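You operate a simulated robot arm through the tools that you are given. There is no shell and no other tool. Be economical: measure what you need, move in short steps, check, and stop when the job is done.

You are at the controls of a simulated robot arm. One attempt, no reset.

JOB
Flare the copper cap from the pale board in the press.
Fine: then stand it on the dark board; wind the press up again and bring the slider back to the middle.

The check looks at the end state, three seconds after you hand in, the way a careful person would. Anything else that was tipped, shoved, dropped, spilled or broken makes it a failure. A push-on lid holds only when it is set on centred and level and pressed home; a screw cap is set on level and turned clockwise until tight.

ROBOT AND FRAMES
A 6-joint arm with a two-finger parallel gripper, fixed in place. Base frame: the origin is at the foot of the arm, x ahead of it, y to its left, z up; the work surface is at about z = 78. Readings come in cm, degrees, newtons and seconds.
With the tool pointing down near the work surface it reaches from about 26 to 68 cm from the base axis. Its first joint turns from -66.0 to 66.0 degrees. Payload 2.9 kg.
The TCP is the grasp point between the finger pads, 3 cm short of the fingertips. In the tool frame z runs along the fingers and y along their closing line. The gripper opens to 11 cm. The fingers are 2 cm wide and 1 cm thick; the gripper's body (4.8 by 11.2 cm) begins 5.5 cm behind the TCP.
Orientation is that of the tool frame in the base frame, as [roll, pitch, yaw] about the fixed x, y, z axes, in that order (R = Rz(yaw) Ry(pitch) Rx(roll)). With the fingers straight down and closing along the base's y, the tool's x points along the base's -x, its y along +y and its z along -z.

CONTROLS
- The arm moves only by the tool jog_arm. Its argument "deltas" is text: rows parted by semicolons, each of 7 numbers parted by spaces: the shift along the tool's x, y, z in cm, then the turn, a rotation vector about the tool's x, y, z in degrees, then the closure, from 0 (fully open) to 1 (shut). In form: dx dy dz wx wy wz fingers; .... A call has 1 to 10 rows; each row shifts and turns the commanded pose from where the row before left it, along the tool's axes as they then stand. Rows are played at 5 a second. More than 5 cm and 8.6 degrees between two rows, or a gripper value outside its range, and nothing of the call is played. Where a pose cannot be reached the arm comes as near as it can. A force on the tool above 40 N (or 10 N above the force at the start of the call, whichever is more), or a blocked arm, ends the call early, and 0.2 s more pass. Each finger travels about 10.8 cm/s and halts on what it meets, pressing with about 28 N; the grip force reading is that of the motor and also rises with nothing between the fingers. The clock runs only during rows and for 0.2 s after the last one: add rows that do not move to give the fingers time. It gives the time, the measured TCP pose, the force on the tool (base axes), the opening and the grip force at its end, in the units of the frame above (readings bear some noise).
- Cameras (640 x 400 px; columns grow to the right, rows downward): "scene" is fixed at [6.73, 40.21, 140.88]; the picture's right is [-0.90, -0.43, 0.00], its down [-0.18, 0.39, -0.90] and it looks along [0.39, -0.82, -0.43] (base axes); focal length 364 px, centre (320, 200). "wrist" rides on the gripper at [-3.6, 0, -5.7] in the tool frame; the picture's right is [0.00, -1.00, 0.00], its down [0.97, 0.00, -0.24] and it looks along [0.24, 0.00, 0.97] (tool axes); focal length 218 px, centre (320, 200). There is no depth. A picture from a camera that has moved, and an enlarged one, comes with that camera's place and axes in the base frame and with its lens. The place of the scene camera against the robot may be out by one fixed shift of up to 2.5 cm in any direction.
- grab_frame(camera): a new picture of that camera. It takes no simulated time.
- inspect(camera, box): a new picture of the part [left, top, right, bottom] of that camera's present view, enlarged. It takes no simulated time.
- hand_in(): hands the job in; it is judged then, once.

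Go step by step. Nothing tells you positions but the pictures and the camera data: compare them with the known pose of the tool, close in by small moves and look again before you grip or let go. The budget is 120 turns and 68 pictures, counting those below and the enlarged ones. Unless the task says otherwise, let go and move clear before handing in, and close with one line.

The tools are called after "Emit:" by a JSON object that holds its "api" and its "payload". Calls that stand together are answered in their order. jog_arm: Moves the arm, as the interface text tells. Its arguments: {"type":"object","properties":{"deltas":{"type":"string"}},"required":["deltas"]} The other tools are called the same way: grab_frame (camera) takes a picture; inspect (camera, box) takes an enlarged picture of a part of a camera's view; hand_in () hands the job in.

At the start:

```text
time_s: 0.0
position: [36.3, -16.3, 128.23]
tool_rot: [180.0, 0.1, -180.0]
ft_force: [0.4, 0.1, -0.1]
gripper_width: 11.04
grip_force: 0.0
```

scene: 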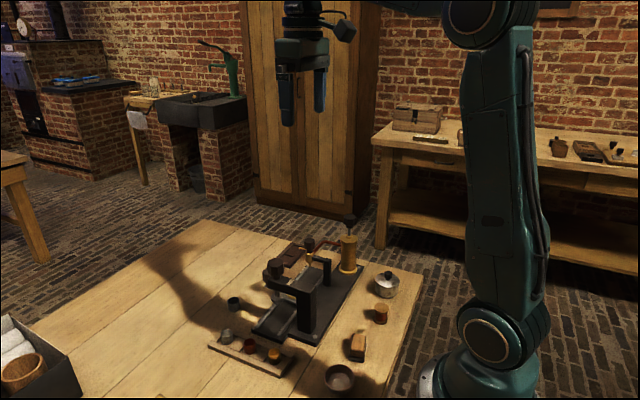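
wrist: 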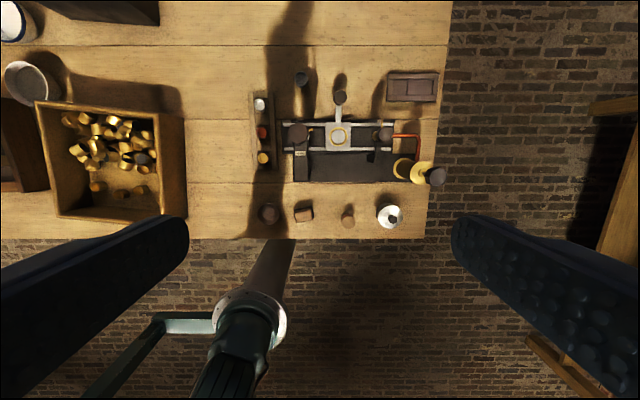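

I see a press on the bench with a slider, boards with caps, and various objects. I take a closer look at both views first.

Emit:
{"api": "inspect", "payload": {"camera": "scene", "box": [200, 210, 420, 400]}}

Emit:
{"api": "inspect", "payload": {"camera": "wrist", "box": [230, 50, 460, 250]}}

```text
2.11 times, centred on (310, 305) of scene
camera zoom: at [6.73, 40.21, 140.88], right [-0.9, -0.43, 0.0], down [-0.18, 0.39, -0.9], along [0.39, -0.82, -0.43], focal length 766 px, centre (341, -21)
```

zoom: 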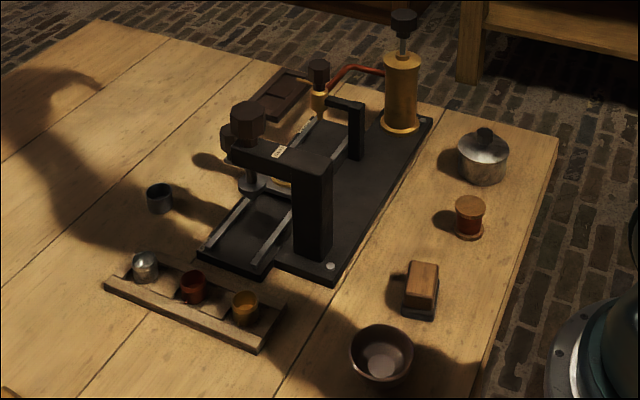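

```text
2.00 times, centred on (345, 150) of wrist
camera zoom: at [39.81, -16.32, 133.95], right [0.0, -1.0, 0.0], down [-0.97, 0.0, 0.24], along [-0.24, 0.0, -0.97], focal length 436 px, centre (270, 300)
```

zoom: 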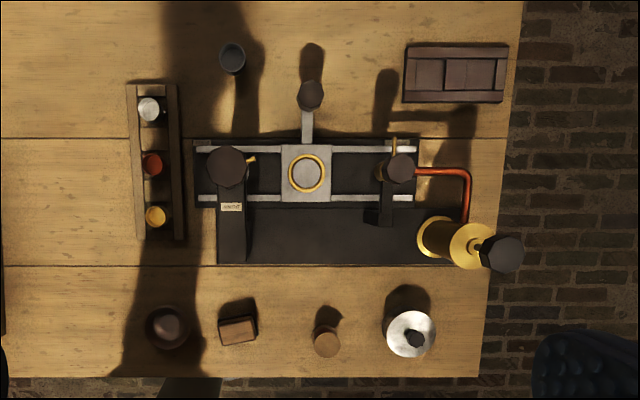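

The press has a left bridge station (with a label) and a right station fed by a pump, with a slider between them. I move lower to read the label and see the details.

Emit:
{"api": "jog_arm", "payload": {"deltas": "0 2 4.5 0 0 0 0; 0 2 4.5 0 0 0 0; 0 1 4 0 0 0 0; 0 0 3 0 0 0 0; 0 0 0 0 0 0 0"}}

Emit:
{"api": "inspect", "payload": {"camera": "wrist", "box": [160, 20, 480, 220]}}

Emit:
{"api": "inspect", "payload": {"camera": "scene", "box": [245, 210, 375, 350]}}

```text
time_s: 1.2
position: [36.6, -11.34, 112.13]
tool_rot: [-180.0, 0.1, 180.0]
ft_force: [0.0, 0.0, -0.3]
gripper_width: 11.01
grip_force: 0.1
```

```text
2.00 times, centred on (320, 120) of wrist
camera zoom: at [40.0, -11.31, 117.86], right [0.0, -1.0, 0.0], down [-0.97, 0.0, 0.24], along [-0.24, 0.0, -0.97], focal length 436 px, centre (320, 360)
```

zoom: 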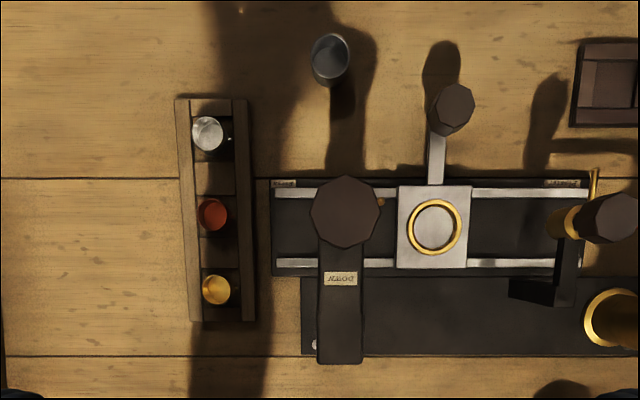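

```text
2.86 times, centred on (310, 280) of scene
camera zoom: at [6.73, 40.21, 140.88], right [-0.9, -0.43, 0.0], down [-0.18, 0.39, -0.9], along [0.39, -0.82, -0.43], focal length 1039 px, centre (349, -29)
```

zoom: 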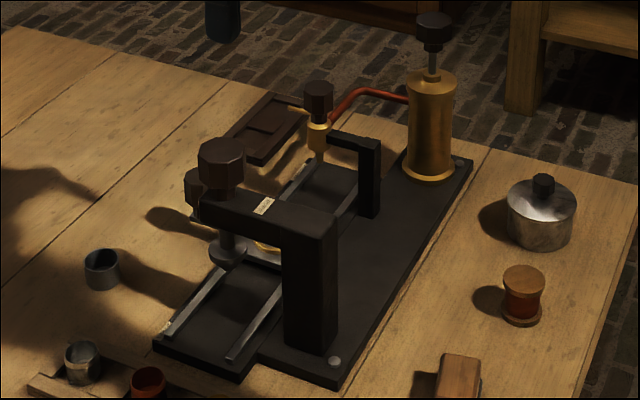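

The left bridge reads "DOWN" and there are small plates at the rail ends. I zoom on the plates.

Emit:
{"api": "inspect", "payload": {"camera": "wrist", "box": [290, 100, 350, 170]}}

Emit:
{"api": "inspect", "payload": {"camera": "wrist", "box": [420, 95, 480, 145]}}

```text
5.71 times, centred on (320, 135) of wrist
camera zoom: at [40.0, -11.31, 117.86], right [0.0, -1.0, 0.0], down [-0.97, 0.0, 0.24], along [-0.24, 0.0, -0.97], focal length 1247 px, centre (320, 571)
```

zoom: 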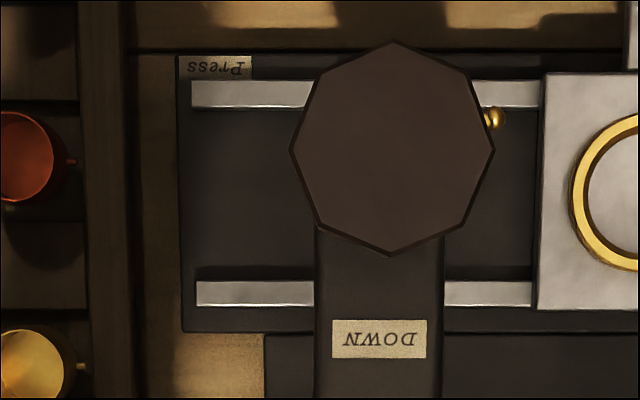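

```text
8.00 times, centred on (450, 120) of wrist
camera zoom: at [40.0, -11.31, 117.86], right [0.0, -1.0, 0.0], down [-0.97, 0.0, 0.24], along [-0.24, 0.0, -0.97], focal length 1746 px, centre (-720, 840)
```

zoom: 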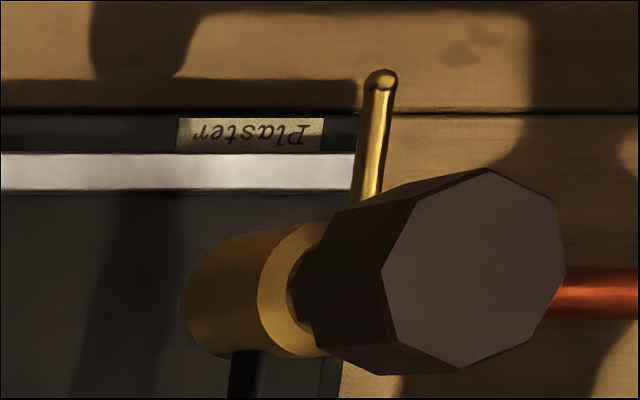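

Left station = "Press", right = "Plaster" (not wanted). I place the slider ring at about (42, -20.7, 81), the press axis at about (42.1, -12.6), and the copper cap at about (43, -2.6). I go in above the caps for a close look.

Emit:
{"api": "jog_arm", "payload": {"deltas": "-2.2 3 3 0 0 0 0; -2.2 3 3 0 0 0 0; -2 2.3 3 0 0 0 0; 0 0 3 0 0 0 0; 0 0 0 0 0 0 0"}}

Emit:
{"api": "grab_frame", "payload": {"camera": "wrist"}}

Emit:
{"api": "inspect", "payload": {"camera": "wrist", "box": [240, 60, 400, 200]}}

```text
time_s: 2.4
position: [42.99, -2.89, 99.89]
tool_rot: [179.9, 0.1, -180.0]
ft_force: [0.2, -0.1, 0.1]
gripper_width: 11.0
grip_force: 0.0
```

```text
59 pictures are left
camera wrist: at [46.51, -2.96, 105.59], right [0.0, -1.0, 0.0], down [-0.97, 0.0, 0.24], along [-0.24, 0.0, -0.97], focal length 218 px, centre (320, 200)
```

wrist: 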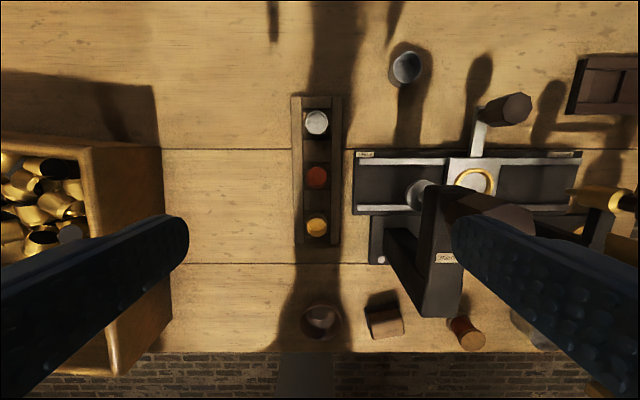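

```text
2.86 times, centred on (320, 130) of wrist
camera zoom: at [46.51, -2.96, 105.59], right [0.0, -1.0, 0.0], down [-0.97, 0.0, 0.24], along [-0.24, 0.0, -0.97], focal length 624 px, centre (320, 400)
```

zoom: 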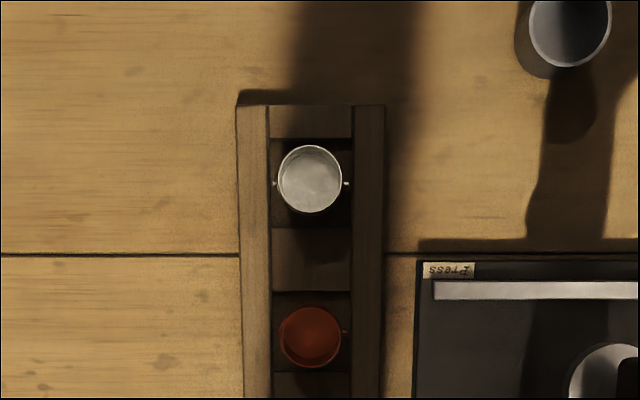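

The cap sits in a shallow square pocket with two tiny pins on its ±y sides, so I'll grip it along x. I check its height above the board.

Emit:
{"api": "inspect", "payload": {"camera": "scene", "box": [200, 320, 300, 385]}}

Emit:
{"api": "jog_arm", "payload": {"deltas": "0 0 0 0 0 8.5 0.2; 0 0 0 0 0 8.5 0.3; 0 0 0 0 0 8.5 0.4; 0 0 0 0 0 8.5 0.5; 0 0 0 0 0 8.5 0.55; 0 0 0 0 0 8.5 0.55; 0 0 0 0 0 8.5 0.55; 0 0 0 0 0 8.5 0.55; 0 0 0 0 0 8.5 0.55; 0 0 0 0 0 8.5 0.55"}}

```text
6.15 times, centred on (250, 352) of scene
camera zoom: at [6.73, 40.22, 140.88], right [-0.9, -0.43, 0.0], down [-0.18, 0.39, -0.9], along [0.39, -0.82, -0.43], focal length 2238 px, centre (751, -738)
```

zoom: 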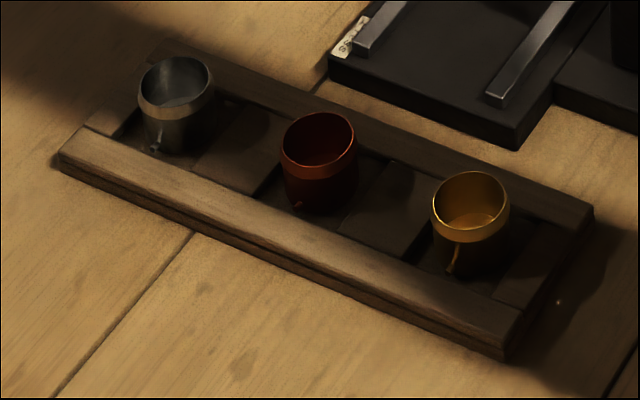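

```text
time_s: 4.6
position: [42.62, -2.81, 100.26]
tool_rot: [-180.0, 0.0, 94.8]
ft_force: [-0.6, -0.4, -0.4]
gripper_width: 4.95
grip_force: 0.0
```

The cap is an open cup about 2.2 cm tall and 2.45 cm across, standing well above the dividers. I finish the turn to yaw 90, centre and lower to look.

Emit:
{"api": "jog_arm", "payload": {"deltas": "0.24 0.42 2 0 0 4.8 0.55; 0 0 3 0 0 0 0.55; 0 0 3 0 0 0 0.55; 0 0 1 0 0 0 0.55; 0 0 0 0 0 0 0.55"}}

Emit:
{"api": "grab_frame", "payload": {"camera": "wrist"}}

```text
time_s: 5.8
position: [43.05, -2.74, 91.22]
tool_rot: [180.0, 0.0, 90.2]
ft_force: [0.0, -0.7, -0.2]
gripper_width: 4.96
grip_force: 0.0
```

```text
56 pictures are left
camera wrist: at [42.97, -6.38, 96.86], right [-1.0, 0.0, 0.0], down [0.0, 0.97, 0.24], along [0.0, 0.24, -0.97], focal length 218 px, centre (320, 200)
```

wrist: 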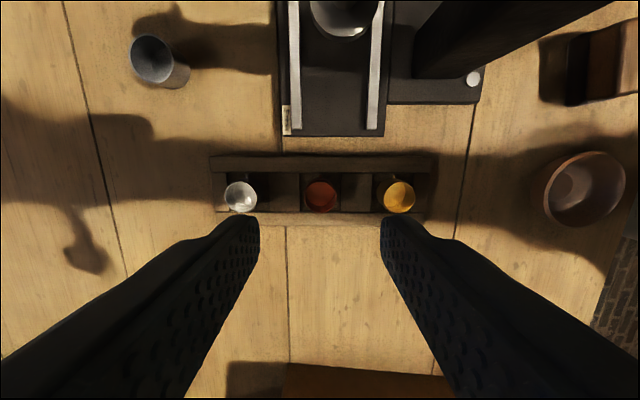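

The cap is centred under the fingers. I lower carefully to just over the dividers.

Emit:
{"api": "jog_arm", "payload": {"deltas": "-0.07 -0.08 3 0 0 0 0.6; 0 0 3 0 0 0 0.6; 0 0 1.6 0 0 0 0.6; 0 0 0.6 0 0 0 0.6; 0 0 0 0 0 0 0.6"}}

Emit:
{"api": "inspect", "payload": {"camera": "wrist", "box": [220, 150, 420, 275]}}

Emit:
{"api": "inspect", "payload": {"camera": "scene", "box": [200, 310, 300, 385]}}

```text
time_s: 7.0
position: [43.03, -2.7, 82.9]
tool_rot: [179.9, 0.0, 90.3]
ft_force: [0.0, -0.3, -0.6]
gripper_width: 4.39
grip_force: 0.1
```

```text
3.20 times, centred on (320, 212) of wrist
camera zoom: at [42.99, -6.34, 88.64], right [-1.0, 0.0, 0.0], down [0.0, 0.97, 0.24], along [0.0, 0.24, -0.97], focal length 698 px, centre (320, 160)
```

zoom: 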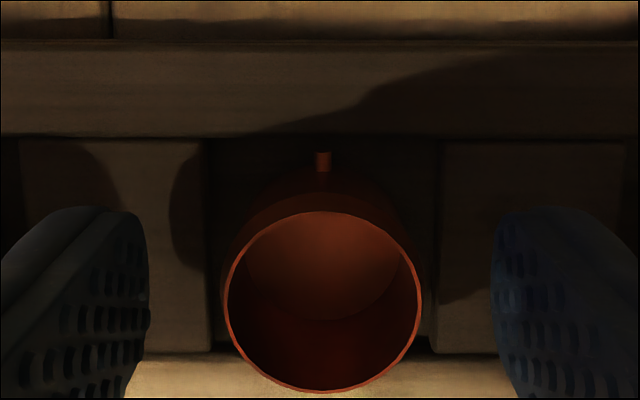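

```text
5.33 times, centred on (250, 348) of scene
camera zoom: at [6.73, 40.21, 140.88], right [-0.9, -0.43, 0.0], down [-0.18, 0.39, -0.9], along [0.39, -0.82, -0.43], focal length 1939 px, centre (693, -587)
```

zoom: 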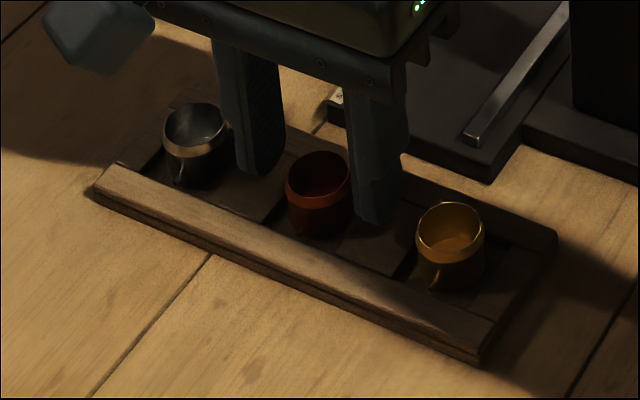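

The cap is nicely between the pads. I shift 0.15 cm, lower 0.4 cm more and close.

Emit:
{"api": "jog_arm", "payload": {"deltas": "0.15 0 0.2 0 0 0 0.6; 0 0 0.2 0 0 0 0.6; 0 0 0 0 0 0 0.7; 0 0 0 0 0 0 0.8; 0 0 0 0 0 0 0.9; 0 0 0 0 0 0 0.9"}}

```text
time_s: 8.4
position: [42.88, -2.4, 82.6]
tool_rot: [180.0, 0.0, 90.1]
ft_force: [-0.5, -0.5, -0.6]
gripper_width: 2.15
grip_force: 27.6
```

I have the cap gripped (width 2.15). I lift it straight up high enough to clear the press knob, then check.

Emit:
{"api": "jog_arm", "payload": {"deltas": "0 0 -1 0 0 0 0.9; 0 0 -3 0 0 0 0.9; 0 0 -4 0 0 0 0.9; 0 0 -4 0 0 0 0.9; 0 0 -4 0 0 0 0.9; 0 0 -4 0 0 0 0.9; 0 0 0 0 0 0 0.9"}}

Emit:
{"api": "grab_frame", "payload": {"camera": "scene"}}

```text
time_s: 10.0
position: [43.0, -2.84, 103.07]
tool_rot: [-180.0, 0.0, 90.2]
ft_force: [0.3, 0.3, 0.3]
gripper_width: 2.15
grip_force: 28.6
```

```text
53 pictures are left
```

scene: 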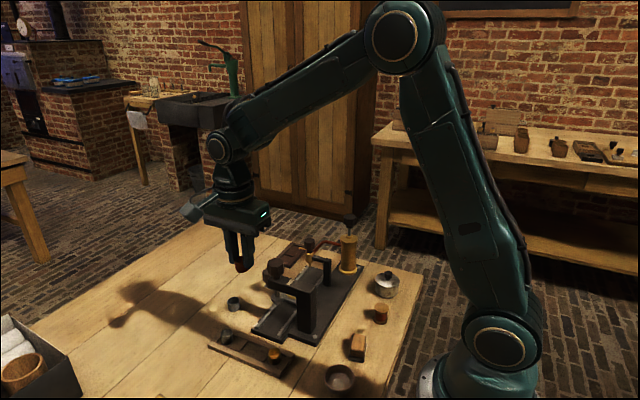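

Emit:
{"api": "inspect", "payload": {"camera": "scene", "box": [160, 130, 320, 290]}}

```text
2.50 times, centred on (240, 210) of scene
camera zoom: at [6.73, 40.21, 140.88], right [-0.9, -0.43, 0.0], down [-0.18, 0.39, -0.9], along [0.39, -0.82, -0.43], focal length 909 px, centre (520, 175)
```

zoom: 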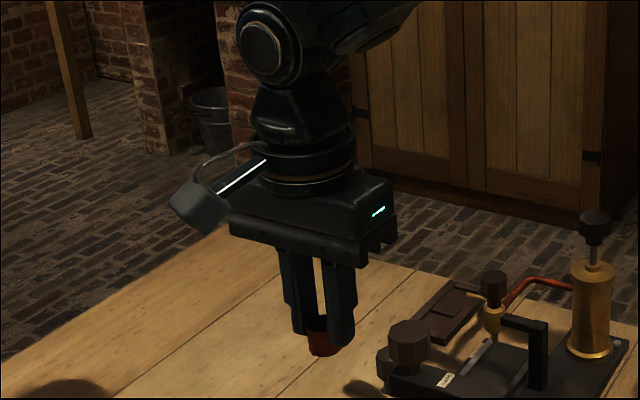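

The cap hangs straight. Now I carry it over to above the slider ring.

Emit:
{"api": "jog_arm", "payload": {"deltas": "-4 -0.5 0 0 0 0 0.9; -4.5 -0.5 0 0 0 0 0.9; -4.5 0 0 0 0 0 0.9; -4.5 0 0 0 0 0 0.9; -0.3 0 0 0 0 0 0.9; 0 0 0 0 0 0 0.9"}}

Emit:
{"api": "grab_frame", "payload": {"camera": "wrist"}}

```text
time_s: 11.4
position: [42.07, -20.27, 102.52]
tool_rot: [-180.0, 0.0, 90.1]
ft_force: [-0.1, 0.3, -0.3]
gripper_width: 2.16
grip_force: 28.4
```

```text
51 pictures are left
camera wrist: at [42.02, -24.03, 108.3], right [-1.0, 0.0, 0.0], down [0.0, 0.97, 0.24], along [0.0, 0.24, -0.97], focal length 218 px, centre (320, 200)
```

wrist: 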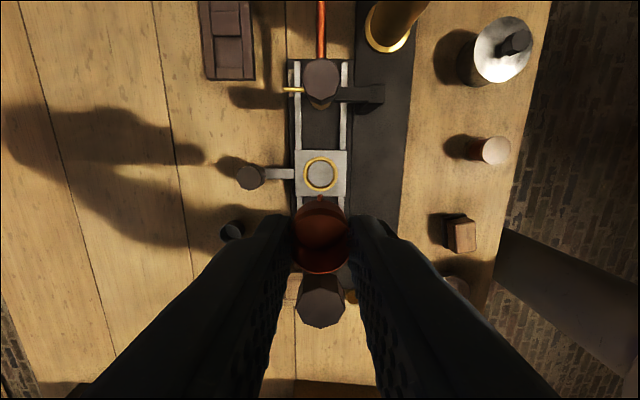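

Ring centre reads as (42.0, -20.63). I correct slightly and lower to a few cm above.

Emit:
{"api": "jog_arm", "payload": {"deltas": "-0.28 -0.02 4 0 0 0 0.9; 0 0 4 0 0 0 0.9; 0 0 4 0 0 0 0.9; 0 0 2.2 0 0 0 0.9; 0 0 0 0 0 0 0.9"}}

Emit:
{"api": "grab_frame", "payload": {"camera": "wrist"}}

Emit:
{"api": "inspect", "payload": {"camera": "scene", "box": [240, 210, 370, 350]}}

```text
time_s: 12.6
position: [42.08, -20.9, 88.42]
tool_rot: [179.9, -0.1, 90.1]
ft_force: [0.6, -0.3, -0.4]
gripper_width: 2.13
grip_force: 28.5
```

```text
50 pictures are left
camera wrist: at [42.05, -24.43, 94.2], right [-1.0, 0.0, 0.0], down [0.0, 0.97, 0.24], along [0.0, 0.24, -0.97], focal length 218 px, centre (320, 200)
```

wrist: 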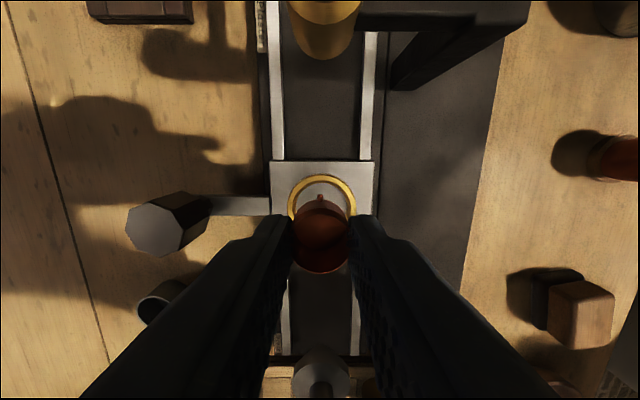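

```text
2.86 times, centred on (305, 280) of scene
camera zoom: at [6.73, 40.21, 140.88], right [-0.9, -0.43, 0.0], down [-0.18, 0.39, -0.9], along [0.39, -0.82, -0.43], focal length 1039 px, centre (363, -29)
```

zoom: 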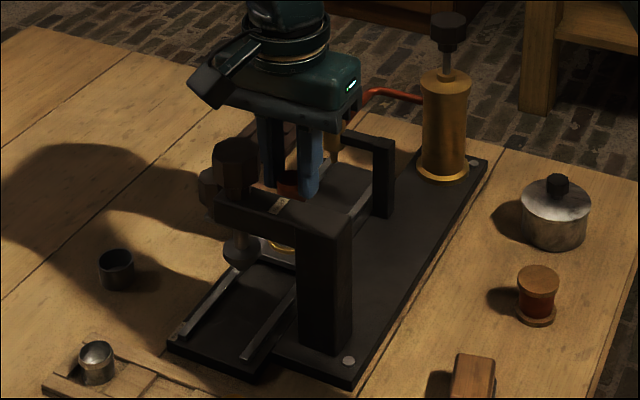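

Aligned to within about a millimetre. I lower most of the way, then feel for contact.

Emit:
{"api": "jog_arm", "payload": {"deltas": "-0.0 0 1.4 0 0 0 0.9; 0 0 1.2 0 0 0 0.9; 0 0 0 0 0 0 0.9"}}

Emit:
{"api": "inspect", "payload": {"camera": "wrist", "box": [220, 140, 420, 265]}}

```text
time_s: 13.4
position: [42.07, -20.67, 85.76]
tool_rot: [180.0, 0.0, 90.2]
ft_force: [0.4, -0.6, -0.3]
gripper_width: 2.16
grip_force: 28.2
```

```text
3.20 times, centred on (320, 202) of wrist
camera zoom: at [41.99, -24.37, 91.52], right [-1.0, 0.0, 0.0], down [0.0, 0.97, 0.24], along [0.0, 0.24, -0.97], focal length 698 px, centre (320, 192)
```

zoom: 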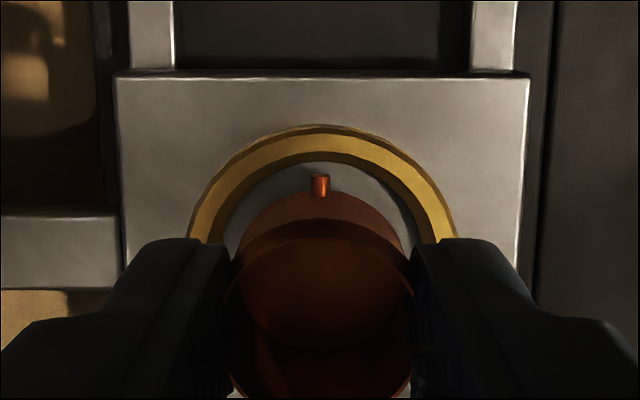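

Emit:
{"api": "jog_arm", "payload": {"deltas": "0 0 0.3 0 0 0 0.9; 0 0 0 0 0 0 0.9"}}

Emit:
{"api": "jog_arm", "payload": {"deltas": "0 0 0.25 0 0 0 0.9; 0 0 0 0 0 0 0.9"}}

Emit:
{"api": "jog_arm", "payload": {"deltas": "0 0 0.2 0 0 0 0.9; 0 0 0 0 0 0 0.9"}}

```text
time_s: 14.0
position: [41.96, -20.6, 85.41]
tool_rot: [179.8, 0.0, 90.1]
ft_force: [0.3, 0.0, -0.2]
gripper_width: 2.15
grip_force: 28.0
```

```text
time_s: 14.6
position: [42.04, -20.74, 85.34]
tool_rot: [179.9, 0.0, 90.4]
ft_force: [-6.1, 2.1, 12.1]
gripper_width: 2.11
grip_force: 27.9
```

```text
time_s: 15.1
position: [42.21, -20.75, 85.38]
tool_rot: [179.7, -0.1, 90.5]
ft_force: [-2.2, -0.1, 4.0]
gripper_width: 2.14
grip_force: 27.6
stopped in row 2: the force on the tool passed its limit (the readings are from after the stop); the commanded pose is now the measured one
```

Contact at TCP z ≈ 85.3; I look whether the cap sits on the floor inside the ring or on its rim.

Emit:
{"api": "inspect", "payload": {"camera": "wrist", "box": [220, 140, 420, 265]}}

Emit:
{"api": "inspect", "payload": {"camera": "scene", "box": [260, 250, 340, 310]}}

```text
3.20 times, centred on (320, 202) of wrist
camera zoom: at [42.13, -24.42, 91.03], right [-1.0, -0.01, -0.01], down [-0.01, 0.97, 0.24], along [0.0, 0.24, -0.97], focal length 698 px, centre (320, 192)
```

zoom: 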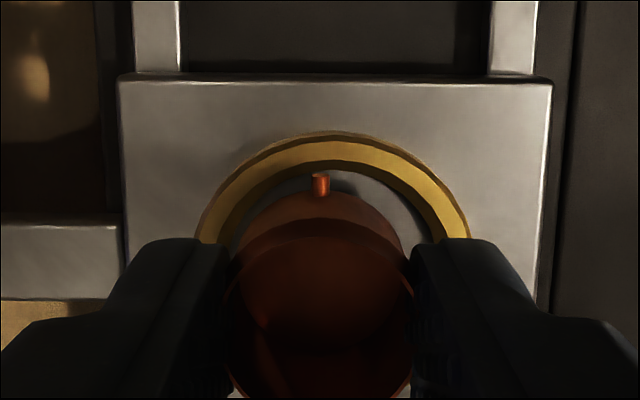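

```text
6.67 times, centred on (300, 280) of scene
camera zoom: at [6.72, 40.22, 140.88], right [-0.9, -0.43, 0.0], down [-0.18, 0.39, -0.9], along [0.39, -0.82, -0.43], focal length 2424 px, centre (453, -333)
```

zoom: 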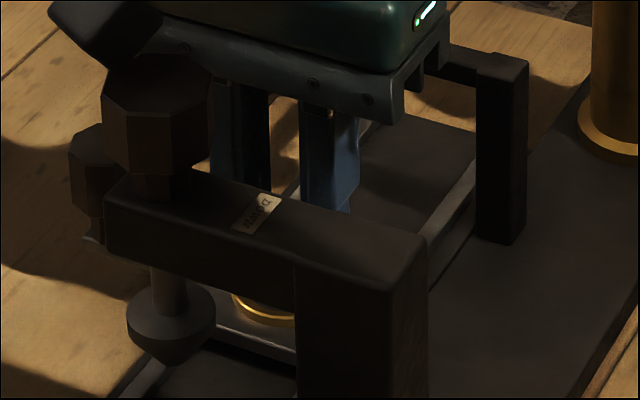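

The cap is inside the ring on the floor but 0.17 cm toward +x. I lift slightly, re-centre and set down again.

Emit:
{"api": "jog_arm", "payload": {"deltas": "0 0 -0.25 0 0 0 0.9; 0 -0.17 0 0 0 0 0.9; 0 0 0 0 0 0 0.9"}}

Emit:
{"api": "jog_arm", "payload": {"deltas": "0 0 0.2 0 0 0 0.9; 0 0 0 0 0 0 0.9"}}

```text
time_s: 15.9
position: [42.09, -20.73, 85.45]
tool_rot: [179.7, -0.1, 90.4]
ft_force: [0.2, -0.5, -0.1]
gripper_width: 2.15
grip_force: 27.5
```

```text
time_s: 16.5
position: [41.92, -20.76, 85.37]
tool_rot: [179.7, -0.1, 90.5]
ft_force: [-1.5, -0.2, 2.3]
gripper_width: 2.15
grip_force: 27.6
```

Light contact (2 N). I open the fingers gently and rise to look.

Emit:
{"api": "jog_arm", "payload": {"deltas": "0 0 0 0 0 0 0.77; 0 0 0 0 0 0 0.7; 0 0 0 0 0 0 0.6; 0 0 0 0 0 0 0.6; 0 0 -1 0 0 0 0.6; 0 0 -2 0 0 0 0.6; 0 0 -2 0 0 0 0.6; 0 0 0 0 0 0 0.6"}}

Emit:
{"api": "inspect", "payload": {"camera": "wrist", "box": [220, 120, 420, 245]}}

```text
time_s: 18.3
position: [41.79, -20.58, 90.34]
tool_rot: [179.8, -0.2, 90.3]
ft_force: [0.6, -0.1, -0.6]
gripper_width: 4.38
grip_force: 0.1
```

```text
3.20 times, centred on (320, 182) of wrist
camera zoom: at [41.8, -24.31, 96.09], right [-1.0, -0.01, 0.0], down [-0.01, 0.97, 0.24], along [0.0, 0.24, -0.97], focal length 698 px, centre (320, 256)
```

zoom: 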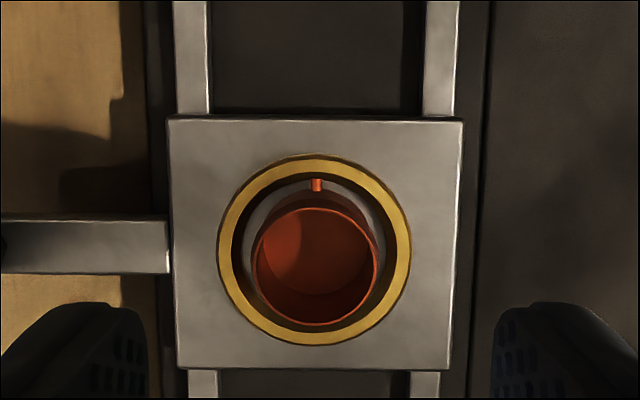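

The cap stands centred in the ring, on its floor. Next I'll push the slider left under the press with closed fingers placed on the -y side of its knob (knob at about (49.8, -20.65), top z 84).

Emit:
{"api": "jog_arm", "payload": {"deltas": "0 0 -2 0 0 0 0.7; 0 4.5 0 0 0 0 0.8; -2 4.7 0 0 0 0 1; -2.1 0 0 0 0 0 1; 0 0 2.5 0 0 0 1; 0 0 0 0 0 0 1"}}

Emit:
{"api": "grab_frame", "payload": {"camera": "wrist"}}

Emit:
{"api": "grab_frame", "payload": {"camera": "scene"}}

```text
refused: row 3 steps farther than a row can; nothing moved
```

```text
44 pictures are left
camera wrist: at [41.8, -24.31, 96.09], right [-1.0, -0.01, 0.0], down [-0.01, 0.97, 0.24], along [0.0, 0.24, -0.97], focal length 218 px, centre (320, 200)
```

wrist: 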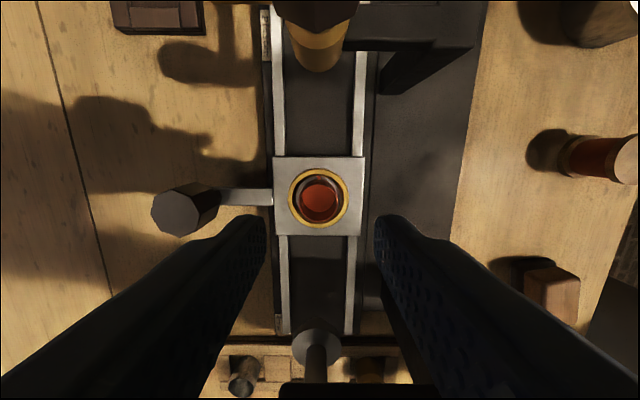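

```text
43 pictures are left
```

scene: 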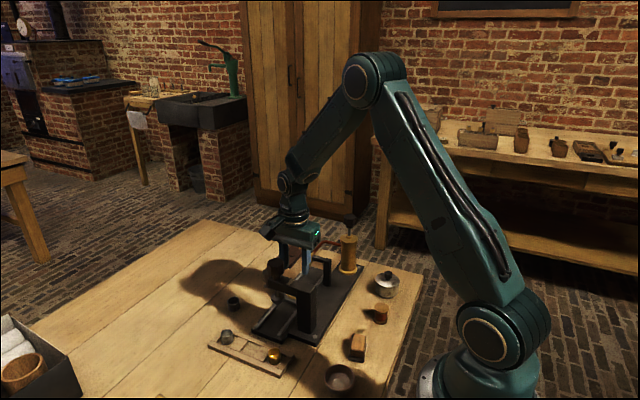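

A row step was slightly too long; I resend in smaller steps.

Emit:
{"api": "jog_arm", "payload": {"deltas": "0 0 -2 0 0 0 0.7; 0 3.5 0 0 0 0 0.8; 0 3.5 0 0 0 0 0.9; -2 2.2 0 0 0 0 1; -2.1 0 0 0 0 0 1; 0 0 2.5 0 0 0 1; 0 0 0 0 0 0 1"}}

Emit:
{"api": "grab_frame", "payload": {"camera": "wrist"}}

```text
time_s: 19.9
position: [51.33, -24.81, 89.78]
tool_rot: [179.7, -0.1, 90.4]
ft_force: [-0.2, -0.4, 0.4]
gripper_width: 0.0
grip_force: 27.7
```

```text
42 pictures are left
camera wrist: at [51.22, -28.48, 95.55], right [-1.0, -0.01, 0.0], down [-0.01, 0.97, 0.24], along [0.0, 0.24, -0.97], focal length 218 px, centre (320, 200)
```

wrist: 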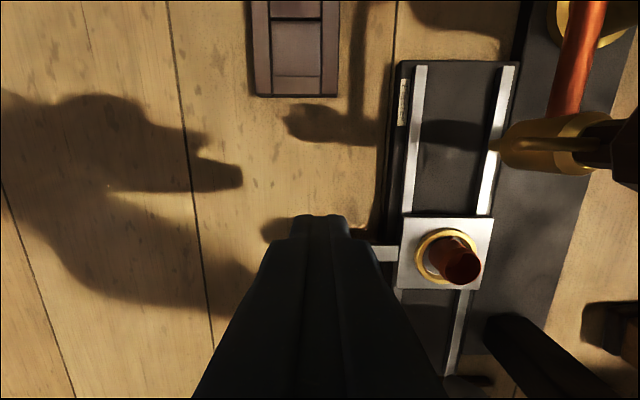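

Finger is on the -y side of the knob. I lower and push +y in steps, watching force.

Emit:
{"api": "jog_arm", "payload": {"deltas": "0 0 3 0 0 0 1; 0 0 2.2 0 0 0 1; 1 0 0 0 0 0 1; 0.7 0 0 0 0 0 1; 0.7 0 0 0 0 0 1; 0.7 0 0 0 0 0 1; 0 0 0 0 0 0 1"}}

Emit:
{"api": "grab_frame", "payload": {"camera": "wrist"}}

```text
time_s: 21.5
position: [51.16, -21.45, 84.65]
tool_rot: [179.8, -0.1, 90.4]
ft_force: [-0.1, 0.2, 0.0]
gripper_width: 0.01
grip_force: 27.9
```

```text
41 pictures are left
camera wrist: at [51.07, -25.26, 90.37], right [-1.0, -0.01, 0.0], down [-0.01, 0.97, 0.24], along [0.0, 0.24, -0.97], focal length 218 px, centre (320, 200)
```

wrist: 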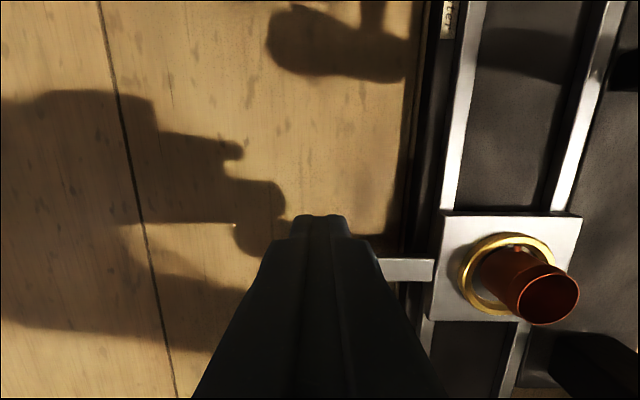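

The slider moves freely (ring now at y ≈ -19.2) and the cap stays put. I keep pushing toward y ≈ -12.6.

Emit:
{"api": "jog_arm", "payload": {"deltas": "0.7 0 0 0 0 0 1; 0.7 0 0 0 0 0 1; 0.7 0 0 0 0 0 1; 0.7 0 0 0 0 0 1; 0.7 0 0 0 0 0 1; 0.7 0 0 0 0 0 1; 0.7 0 0 0 0 0 1; 0.5 0 0 0 0 0 1; 0 0 0 0 0 0 1"}}

Emit:
{"api": "grab_frame", "payload": {"camera": "wrist"}}

```text
time_s: 23.5
position: [51.09, -16.1, 84.57]
tool_rot: [179.7, -0.2, 90.4]
ft_force: [1.0, -1.0, 0.4]
gripper_width: 0.01
grip_force: 28.5
```

```text
40 pictures are left
camera wrist: at [51.08, -19.79, 90.39], right [-1.0, -0.01, 0.0], down [-0.01, 0.97, 0.24], along [0.0, 0.24, -0.97], focal length 218 px, centre (320, 200)
```

wrist: 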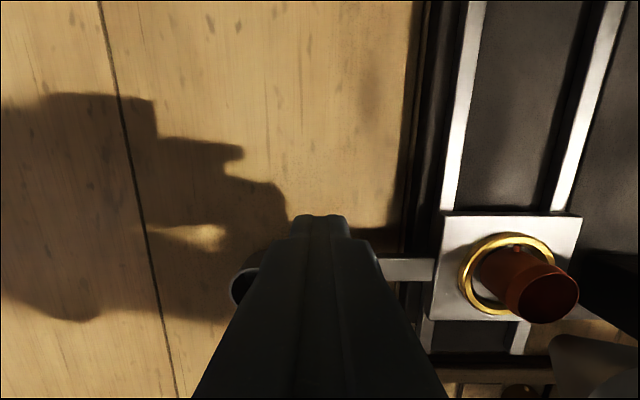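

The ring is at y ≈ -13.75. A small grey can stands near (53.9, -12), so I shift the finger inward a little before the last centimetre of push.

Emit:
{"api": "jog_arm", "payload": {"deltas": "-0.5 0 0 0 0 0 1; 0 -0.6 0 0 0 0 1; 0.5 0 0 0 0 0 1; 0.4 0 0 0 0 0 1; 0.4 0 0 0 0 0 1; 0.2 0 0 0 0 0 1; 0 0 0 0 0 0 1"}}

Emit:
{"api": "jog_arm", "payload": {"deltas": "0.2 0 0 0 0 0 1; 0 0 0 0 0 0 1"}}

Emit:
{"api": "jog_arm", "payload": {"deltas": "0.2 0 0 0 0 0 1; 0 0 0 0 0 0 1"}}

Emit:
{"api": "grab_frame", "payload": {"camera": "wrist"}}

```text
time_s: 25.1
position: [50.39, -15.33, 84.66]
tool_rot: [179.7, -0.1, 90.4]
ft_force: [-0.6, 0.0, 0.5]
gripper_width: 0.01
grip_force: 27.6
```

```text
time_s: 25.7
position: [50.58, -15.17, 84.74]
tool_rot: [179.7, -0.1, 90.4]
ft_force: [0.4, -1.9, 0.5]
gripper_width: 0.0
grip_force: 27.8
```

```text
time_s: 26.3
position: [50.66, -14.97, 84.57]
tool_rot: [179.7, 0.0, 90.5]
ft_force: [-0.5, -6.1, 3.1]
gripper_width: 0.03
grip_force: 27.6
```

```text
39 pictures are left
camera wrist: at [50.51, -18.65, 90.39], right [-1.0, -0.01, -0.01], down [-0.01, 0.97, 0.24], along [0.0, 0.24, -0.97], focal length 218 px, centre (320, 200)
```

wrist: 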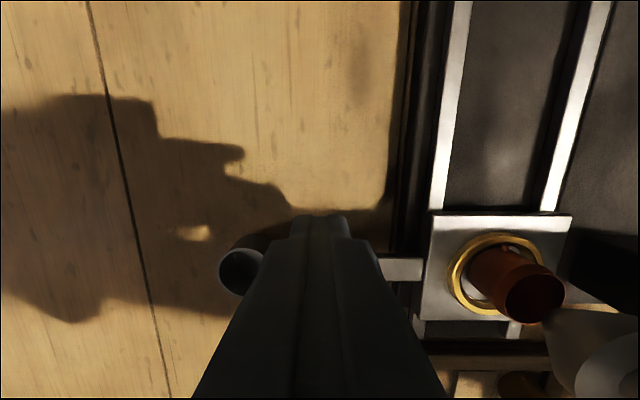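

Reaction is building (6 N), so the stop seems reached. I press a touch more to confirm.

Emit:
{"api": "jog_arm", "payload": {"deltas": "0.25 0 0 0 0 0 1; 0 0 0 0 0 0 1"}}

Emit:
{"api": "inspect", "payload": {"camera": "scene", "box": [245, 240, 345, 350]}}

```text
time_s: 26.9
position: [50.55, -14.96, 84.56]
tool_rot: [179.8, 0.2, 90.1]
ft_force: [-8.5, -23.9, 10.0]
gripper_width: 0.01
grip_force: 27.8
```

```text
3.64 times, centred on (295, 295) of scene
camera zoom: at [6.7, 40.16, 140.9], right [-0.9, -0.43, 0.0], down [-0.18, 0.39, -0.9], along [0.39, -0.82, -0.43], focal length 1322 px, centre (411, -146)
```

zoom: 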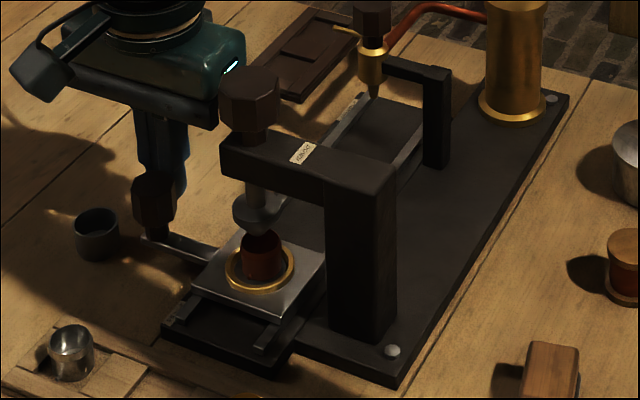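

Emit:
{"api": "inspect", "payload": {"camera": "scene", "box": [290, 280, 340, 330]}}

```text
8.00 times, centred on (315, 305) of scene
camera zoom: at [6.7, 40.16, 140.9], right [-0.9, -0.43, 0.0], down [-0.18, 0.39, -0.9], along [0.39, -0.82, -0.43], focal length 2909 px, centre (360, -640)
```

zoom: 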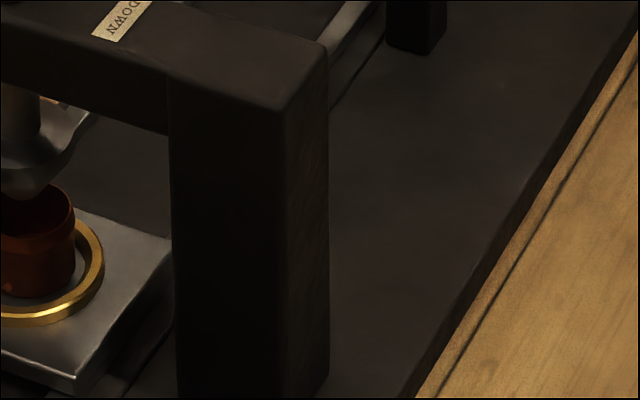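

Emit:
{"api": "inspect", "payload": {"camera": "scene", "box": [260, 280, 310, 325]}}

```text
8.89 times, centred on (285, 302) of scene
camera zoom: at [6.7, 40.16, 140.9], right [-0.9, -0.43, 0.0], down [-0.18, 0.39, -0.9], along [0.39, -0.82, -0.43], focal length 3232 px, centre (631, -711)
```

zoom: 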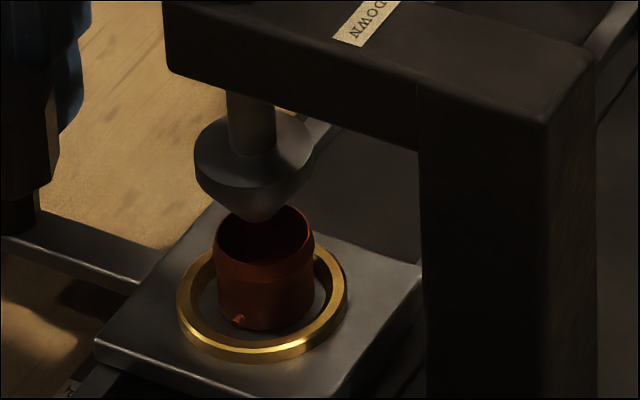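

The slider is at its stop with the cap under the cone. I back off, rise, and move above the press knob at about (42.1, -12.6), turning to align with the octagon's flats.

Emit:
{"api": "jog_arm", "payload": {"deltas": "-1 0 0 0 0 0 1; -0.5 0.4 -1 0 0 0 1; 0 0 -4.5 0 0 0 1; 0 0 -4.5 0 0 0 0.8; 0 0 -4.5 0 0 0 0.6; 0 0 -3 0 0 -7.5 0.45; 1 -4.5 0 0 0 -7.5 0.45; 1 -4.5 0 0 0 -7.4 0.45; 0 0 0 0 0 0 0.45"}}

Emit:
{"api": "grab_frame", "payload": {"camera": "wrist"}}

```text
time_s: 28.9
position: [41.46, -15.89, 102.23]
tool_rot: [179.7, 0.0, 112.9]
ft_force: [0.2, 0.7, -0.1]
gripper_width: 6.04
grip_force: 0.1
```

```text
35 pictures are left
camera wrist: at [42.81, -19.31, 107.87], right [-0.92, -0.39, 0.0], down [-0.38, 0.89, 0.24], along [-0.09, 0.22, -0.97], focal length 218 px, centre (320, 200)
```

wrist: 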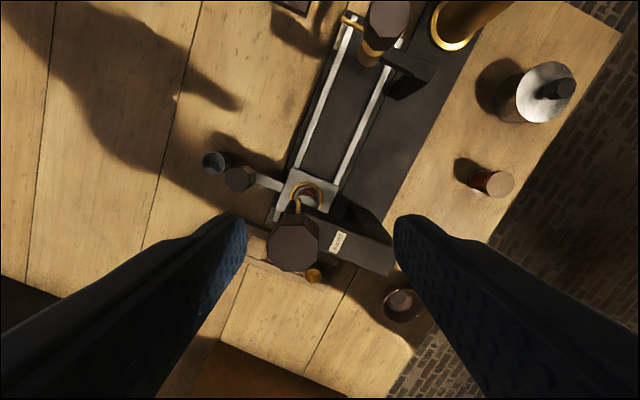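

Knob centre is at about (42.0, -12.5), flats facing the fingers. I centre over it and look again before descending.

Emit:
{"api": "jog_arm", "payload": {"deltas": "1.5 0.9 0 0 0 0 0.45; 1.41 0.92 0 0 0 0 0.45; 0 0 2 0 0 0 0.45; 0 0 0 0 0 0 0.45"}}

Emit:
{"api": "grab_frame", "payload": {"camera": "wrist"}}

Emit:
{"api": "inspect", "payload": {"camera": "scene", "box": [225, 220, 345, 300]}}

```text
time_s: 29.9
position: [42.02, -12.6, 100.2]
tool_rot: [179.7, 0.0, 112.9]
ft_force: [0.2, 0.1, 0.0]
gripper_width: 6.05
grip_force: 0.0
```

```text
34 pictures are left
camera wrist: at [43.44, -15.97, 105.9], right [-0.92, -0.39, 0.0], down [-0.38, 0.89, 0.24], along [-0.09, 0.22, -0.97], focal length 218 px, centre (320, 200)
```

wrist: 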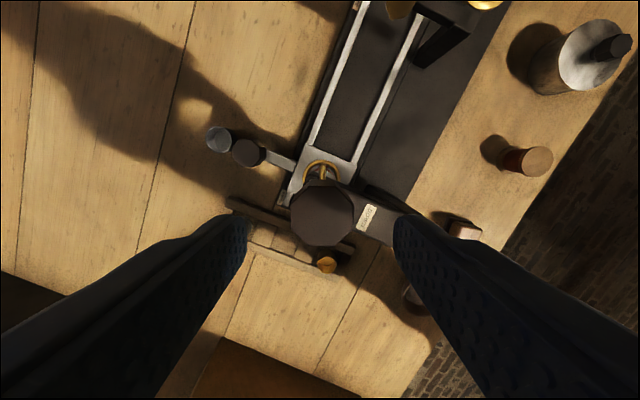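

```text
5.00 times, centred on (285, 260) of scene
camera zoom: at [6.73, 40.21, 140.88], right [-0.9, -0.43, 0.0], down [-0.18, 0.39, -0.9], along [0.39, -0.82, -0.43], focal length 1818 px, centre (495, -100)
```

zoom: 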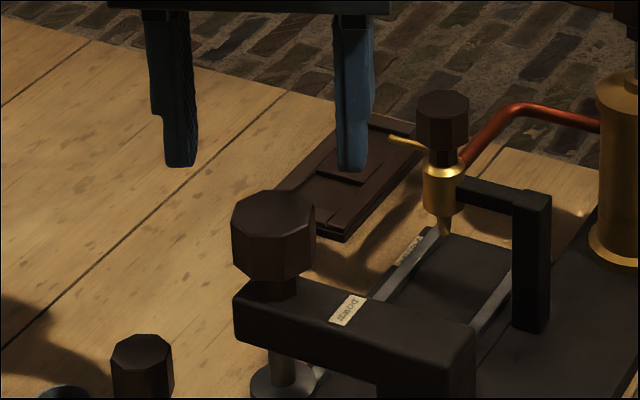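

Well aligned: knob top at z ≈ 95, the knob is about 2.9 cm high, and the bridge top is at ≈ 91. I lower to TCP 95.6 and grip.

Emit:
{"api": "jog_arm", "payload": {"deltas": "0 0 2.5 0 0 0 0.45; 0 0 2 0 0 0 0.45; 0 0 0 0 0 0 0.6; 0 0 0 0 0 0 0.75; 0 0 0 0 0 0 0.9; 0 0 0 0 0 0 0.9"}}

Emit:
{"api": "inspect", "payload": {"camera": "scene", "box": [245, 240, 325, 320]}}

```text
time_s: 31.3
position: [42.17, -12.68, 95.67]
tool_rot: [179.9, -0.1, 112.7]
ft_force: [-19.0, -10.7, 2.2]
gripper_width: 3.56
grip_force: 45.9
```

```text
5.00 times, centred on (285, 280) of scene
camera zoom: at [6.68, 40.19, 140.89], right [-0.9, -0.43, 0.0], down [-0.18, 0.39, -0.9], along [0.39, -0.82, -0.43], focal length 1818 px, centre (495, -200)
```

zoom: 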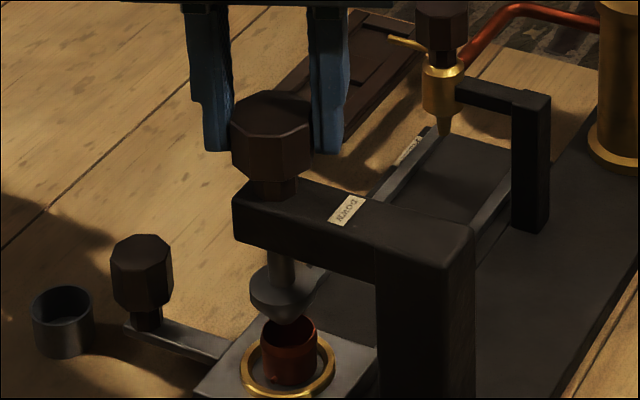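

Gripped, slightly off-centre; I relieve that and try a clockwise turn of ~42°, to see which way the foot moves.

Emit:
{"api": "jog_arm", "payload": {"deltas": "0 -0.12 0 0 0 0 0.9; 0 0 0 0 0 8 0.9; 0 0 0 0 0 8 0.9; 0 0 0 0 0 8 0.9; 0 0 0 0 0 8 0.9; 0 0 0 0 0 8 0.9; 0 0 0 0 0 0 0.9"}}

Emit:
{"api": "inspect", "payload": {"camera": "scene", "box": [245, 240, 325, 320]}}

```text
time_s: 32.4
position: [41.94, -12.91, 95.82]
tool_rot: [-179.9, 0.0, 85.6]
ft_force: [-7.7, -1.5, 7.5]
gripper_width: 3.56
grip_force: 45.6
stopped in row 5: the force on the tool passed its limit (the readings are from after the stop); the commanded pose is now the measured one
```

```text
5.00 times, centred on (285, 280) of scene
camera zoom: at [6.7, 40.21, 140.88], right [-0.9, -0.43, 0.0], down [-0.18, 0.39, -0.9], along [0.39, -0.82, -0.43], focal length 1818 px, centre (495, -200)
```

zoom: 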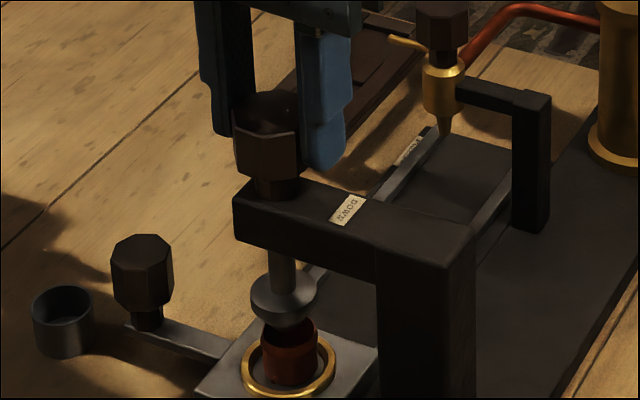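

Emit:
{"api": "inspect", "payload": {"camera": "scene", "box": [275, 275, 325, 320]}}

```text
8.89 times, centred on (300, 298) of scene
camera zoom: at [6.7, 40.21, 140.88], right [-0.9, -0.43, 0.0], down [-0.18, 0.39, -0.9], along [0.39, -0.82, -0.43], focal length 3232 px, centre (498, -667)
```

zoom: 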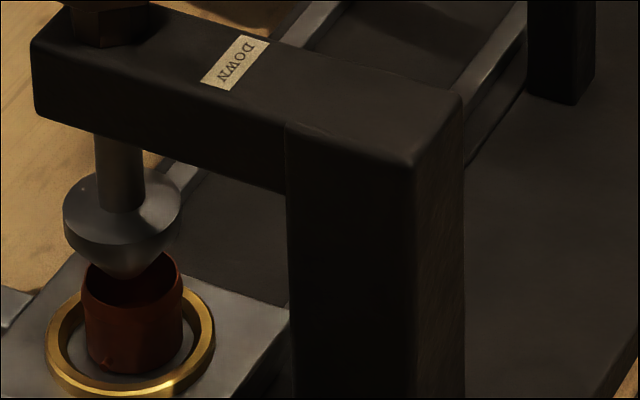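

Clockwise lowers the foot (about 0.5 cm already) while the knob stays at its height. The stop came from side force, so I loosen, re-grip self-centred, and continue.

Emit:
{"api": "jog_arm", "payload": {"deltas": "0 0 0 0 0 0 0.55; 0 0 0 0 0 0 0.55; 0 0 0 0 0 0 0.7; 0 0 0 0 0 0 0.9; 0 0 0 0 0 0 0.9"}}

```text
time_s: 33.6
position: [41.88, -12.8, 95.65]
tool_rot: [180.0, -0.1, 85.8]
ft_force: [-8.6, 1.5, 0.4]
gripper_width: 3.56
grip_force: 45.0
```

Emit:
{"api": "jog_arm", "payload": {"deltas": "0 -0.1 0 0 0 0 0.9; 0 0 0 0 0 6 0.9; 0 0 0 0 0 6 0.9; 0 0 0 0 0 6 0.9; 0 0 0 0 0 0 0.9"}}

```text
time_s: 34.8
position: [41.91, -12.75, 95.83]
tool_rot: [-179.9, -0.1, 67.9]
ft_force: [-8.6, 10.5, 1.1]
gripper_width: 3.54
grip_force: 45.1
```

Emit:
{"api": "jog_arm", "payload": {"deltas": "0.05 -0.12 0 0 0 0 0.9; 0 0 0 0 0 6 0.9; 0 0 0 0 0 6 0.9; 0 0 0 0 0 6 0.9; 0 0 0 0 0 6 0.9; 0 0 0 0 0 0 0.9"}}

Emit:
{"api": "inspect", "payload": {"camera": "scene", "box": [255, 260, 325, 320]}}

```text
time_s: 36.2
position: [41.69, -12.7, 95.71]
tool_rot: [-179.8, 0.0, 43.7]
ft_force: [-12.0, 2.6, -5.1]
gripper_width: 3.55
grip_force: 44.7
```

```text
6.67 times, centred on (290, 290) of scene
camera zoom: at [6.7, 40.22, 140.88], right [-0.9, -0.43, 0.0], down [-0.18, 0.39, -0.9], along [0.39, -0.82, -0.43], focal length 2424 px, centre (520, -400)
```

zoom: 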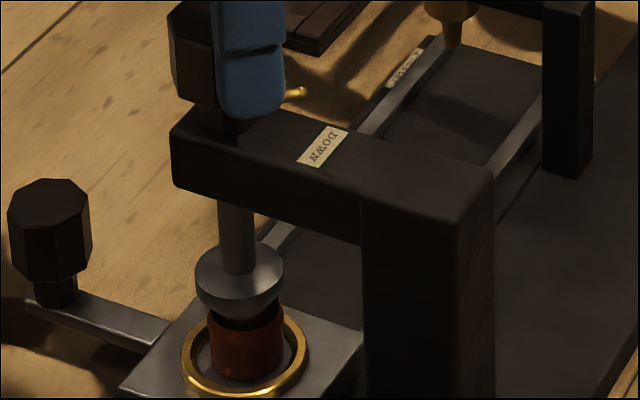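

The brass pointer on the knob is heading to the "DOWN" plate, about 40° more; the cone is entering the cap. I relieve side force and continue.

Emit:
{"api": "jog_arm", "payload": {"deltas": "-0.05 -0.12 0 0 0 0 0.9; 0 0 0 0 0 6 0.9; 0 0 0 0 0 6 0.9; 0 0 0 0 0 6 0.9; 0 0 0 0 0 0 0.9"}}

Emit:
{"api": "jog_arm", "payload": {"deltas": "0 0 0 0 0 5 0.9; 0 0 0 0 0 5 0.9; 0 0 0 0 0 0 0.9"}}

```text
time_s: 37.4
position: [41.88, -12.53, 95.68]
tool_rot: [-179.9, 0.1, 25.7]
ft_force: [-10.7, -4.8, -15.4]
gripper_width: 3.57
grip_force: 45.3
```

```text
time_s: 38.2
position: [41.61, -12.66, 95.7]
tool_rot: [-180.0, 0.1, 15.8]
ft_force: [-15.2, 5.2, 0.0]
gripper_width: 3.56
grip_force: 44.8
```

Emit:
{"api": "jog_arm", "payload": {"deltas": "-0.08 -0.1 0 0 0 4 0.9; 0 0 0 0 0 4 0.9; 0 0 0 0 0 4 0.9; 0 0 0 0 0 0 0.9"}}

Emit:
{"api": "inspect", "payload": {"camera": "scene", "box": [255, 260, 325, 320]}}

```text
time_s: 39.2
position: [41.66, -12.55, 95.77]
tool_rot: [-179.9, 0.1, 3.8]
ft_force: [-10.2, 9.4, 1.4]
gripper_width: 3.56
grip_force: 45.3
```

```text
6.67 times, centred on (290, 290) of scene
camera zoom: at [6.7, 40.24, 140.87], right [-0.9, -0.43, 0.0], down [-0.18, 0.39, -0.9], along [0.39, -0.82, -0.43], focal length 2424 px, centre (520, -400)
```

zoom: 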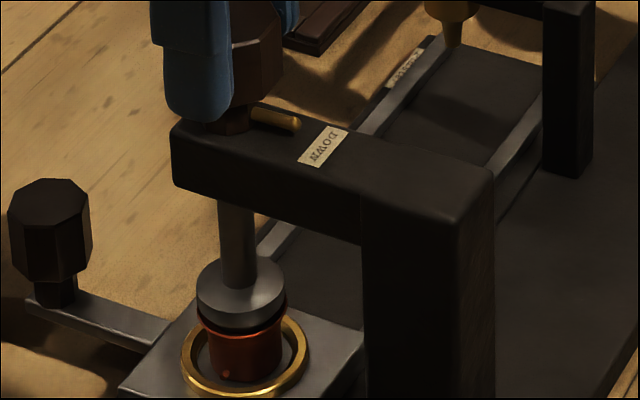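

Nearly there: the pointer needs ~10-15° more to line up with "DOWN". I continue gently until resistance.

Emit:
{"api": "jog_arm", "payload": {"deltas": "0 -0.08 0 0 0 4 0.9; 0 0 0 0 0 4 0.9; 0 0 0 0 0 4 0.9; 0 0 0 0 0 0 0.9"}}

Emit:
{"api": "inspect", "payload": {"camera": "scene", "box": [255, 260, 325, 320]}}

```text
time_s: 40.2
position: [41.74, -12.47, 95.71]
tool_rot: [-179.9, -0.2, -8.2]
ft_force: [1.1, 3.9, -7.4]
gripper_width: 3.55
grip_force: 45.0
```

```text
6.67 times, centred on (290, 290) of scene
camera zoom: at [6.74, 40.22, 140.88], right [-0.9, -0.43, 0.0], down [-0.18, 0.39, -0.9], along [0.39, -0.82, -0.43], focal length 2424 px, centre (520, -400)
```

zoom: 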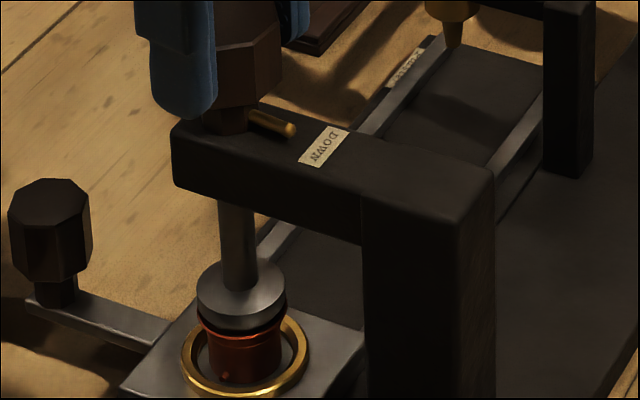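

The pointer is almost exactly at "DOWN". A bit further to feel for the end stop.

Emit:
{"api": "jog_arm", "payload": {"deltas": "0 0 0 0 0 4 0.9; 0 0 0 0 0 4 0.9; 0 0 0 0 0 0 0.9"}}

Emit:
{"api": "inspect", "payload": {"camera": "scene", "box": [255, 260, 325, 320]}}

```text
time_s: 40.6
position: [41.62, -12.45, 95.72]
tool_rot: [-179.2, -0.1, -8.5]
ft_force: [0.0, 7.3, 1.2]
gripper_width: 3.56
grip_force: 44.8
out of reach, approached as far as the arm can: row 1
stopped in row 1: the force on the tool passed its limit (the readings are from after the stop); the commanded pose is now the measured one
```

```text
6.67 times, centred on (290, 290) of scene
camera zoom: at [6.73, 40.24, 140.87], right [-0.9, -0.43, 0.0], down [-0.18, 0.39, -0.9], along [0.39, -0.82, -0.43], focal length 2424 px, centre (520, -400)
```

zoom: 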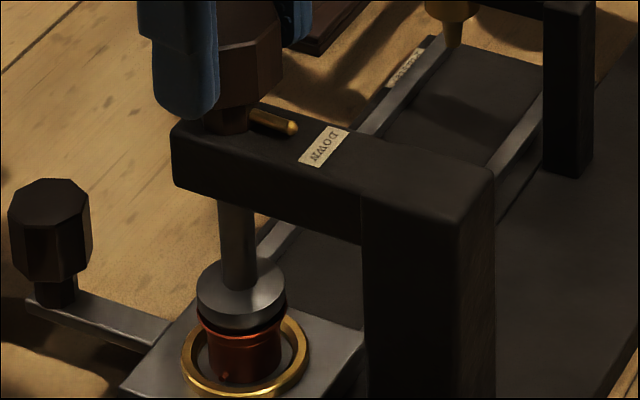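

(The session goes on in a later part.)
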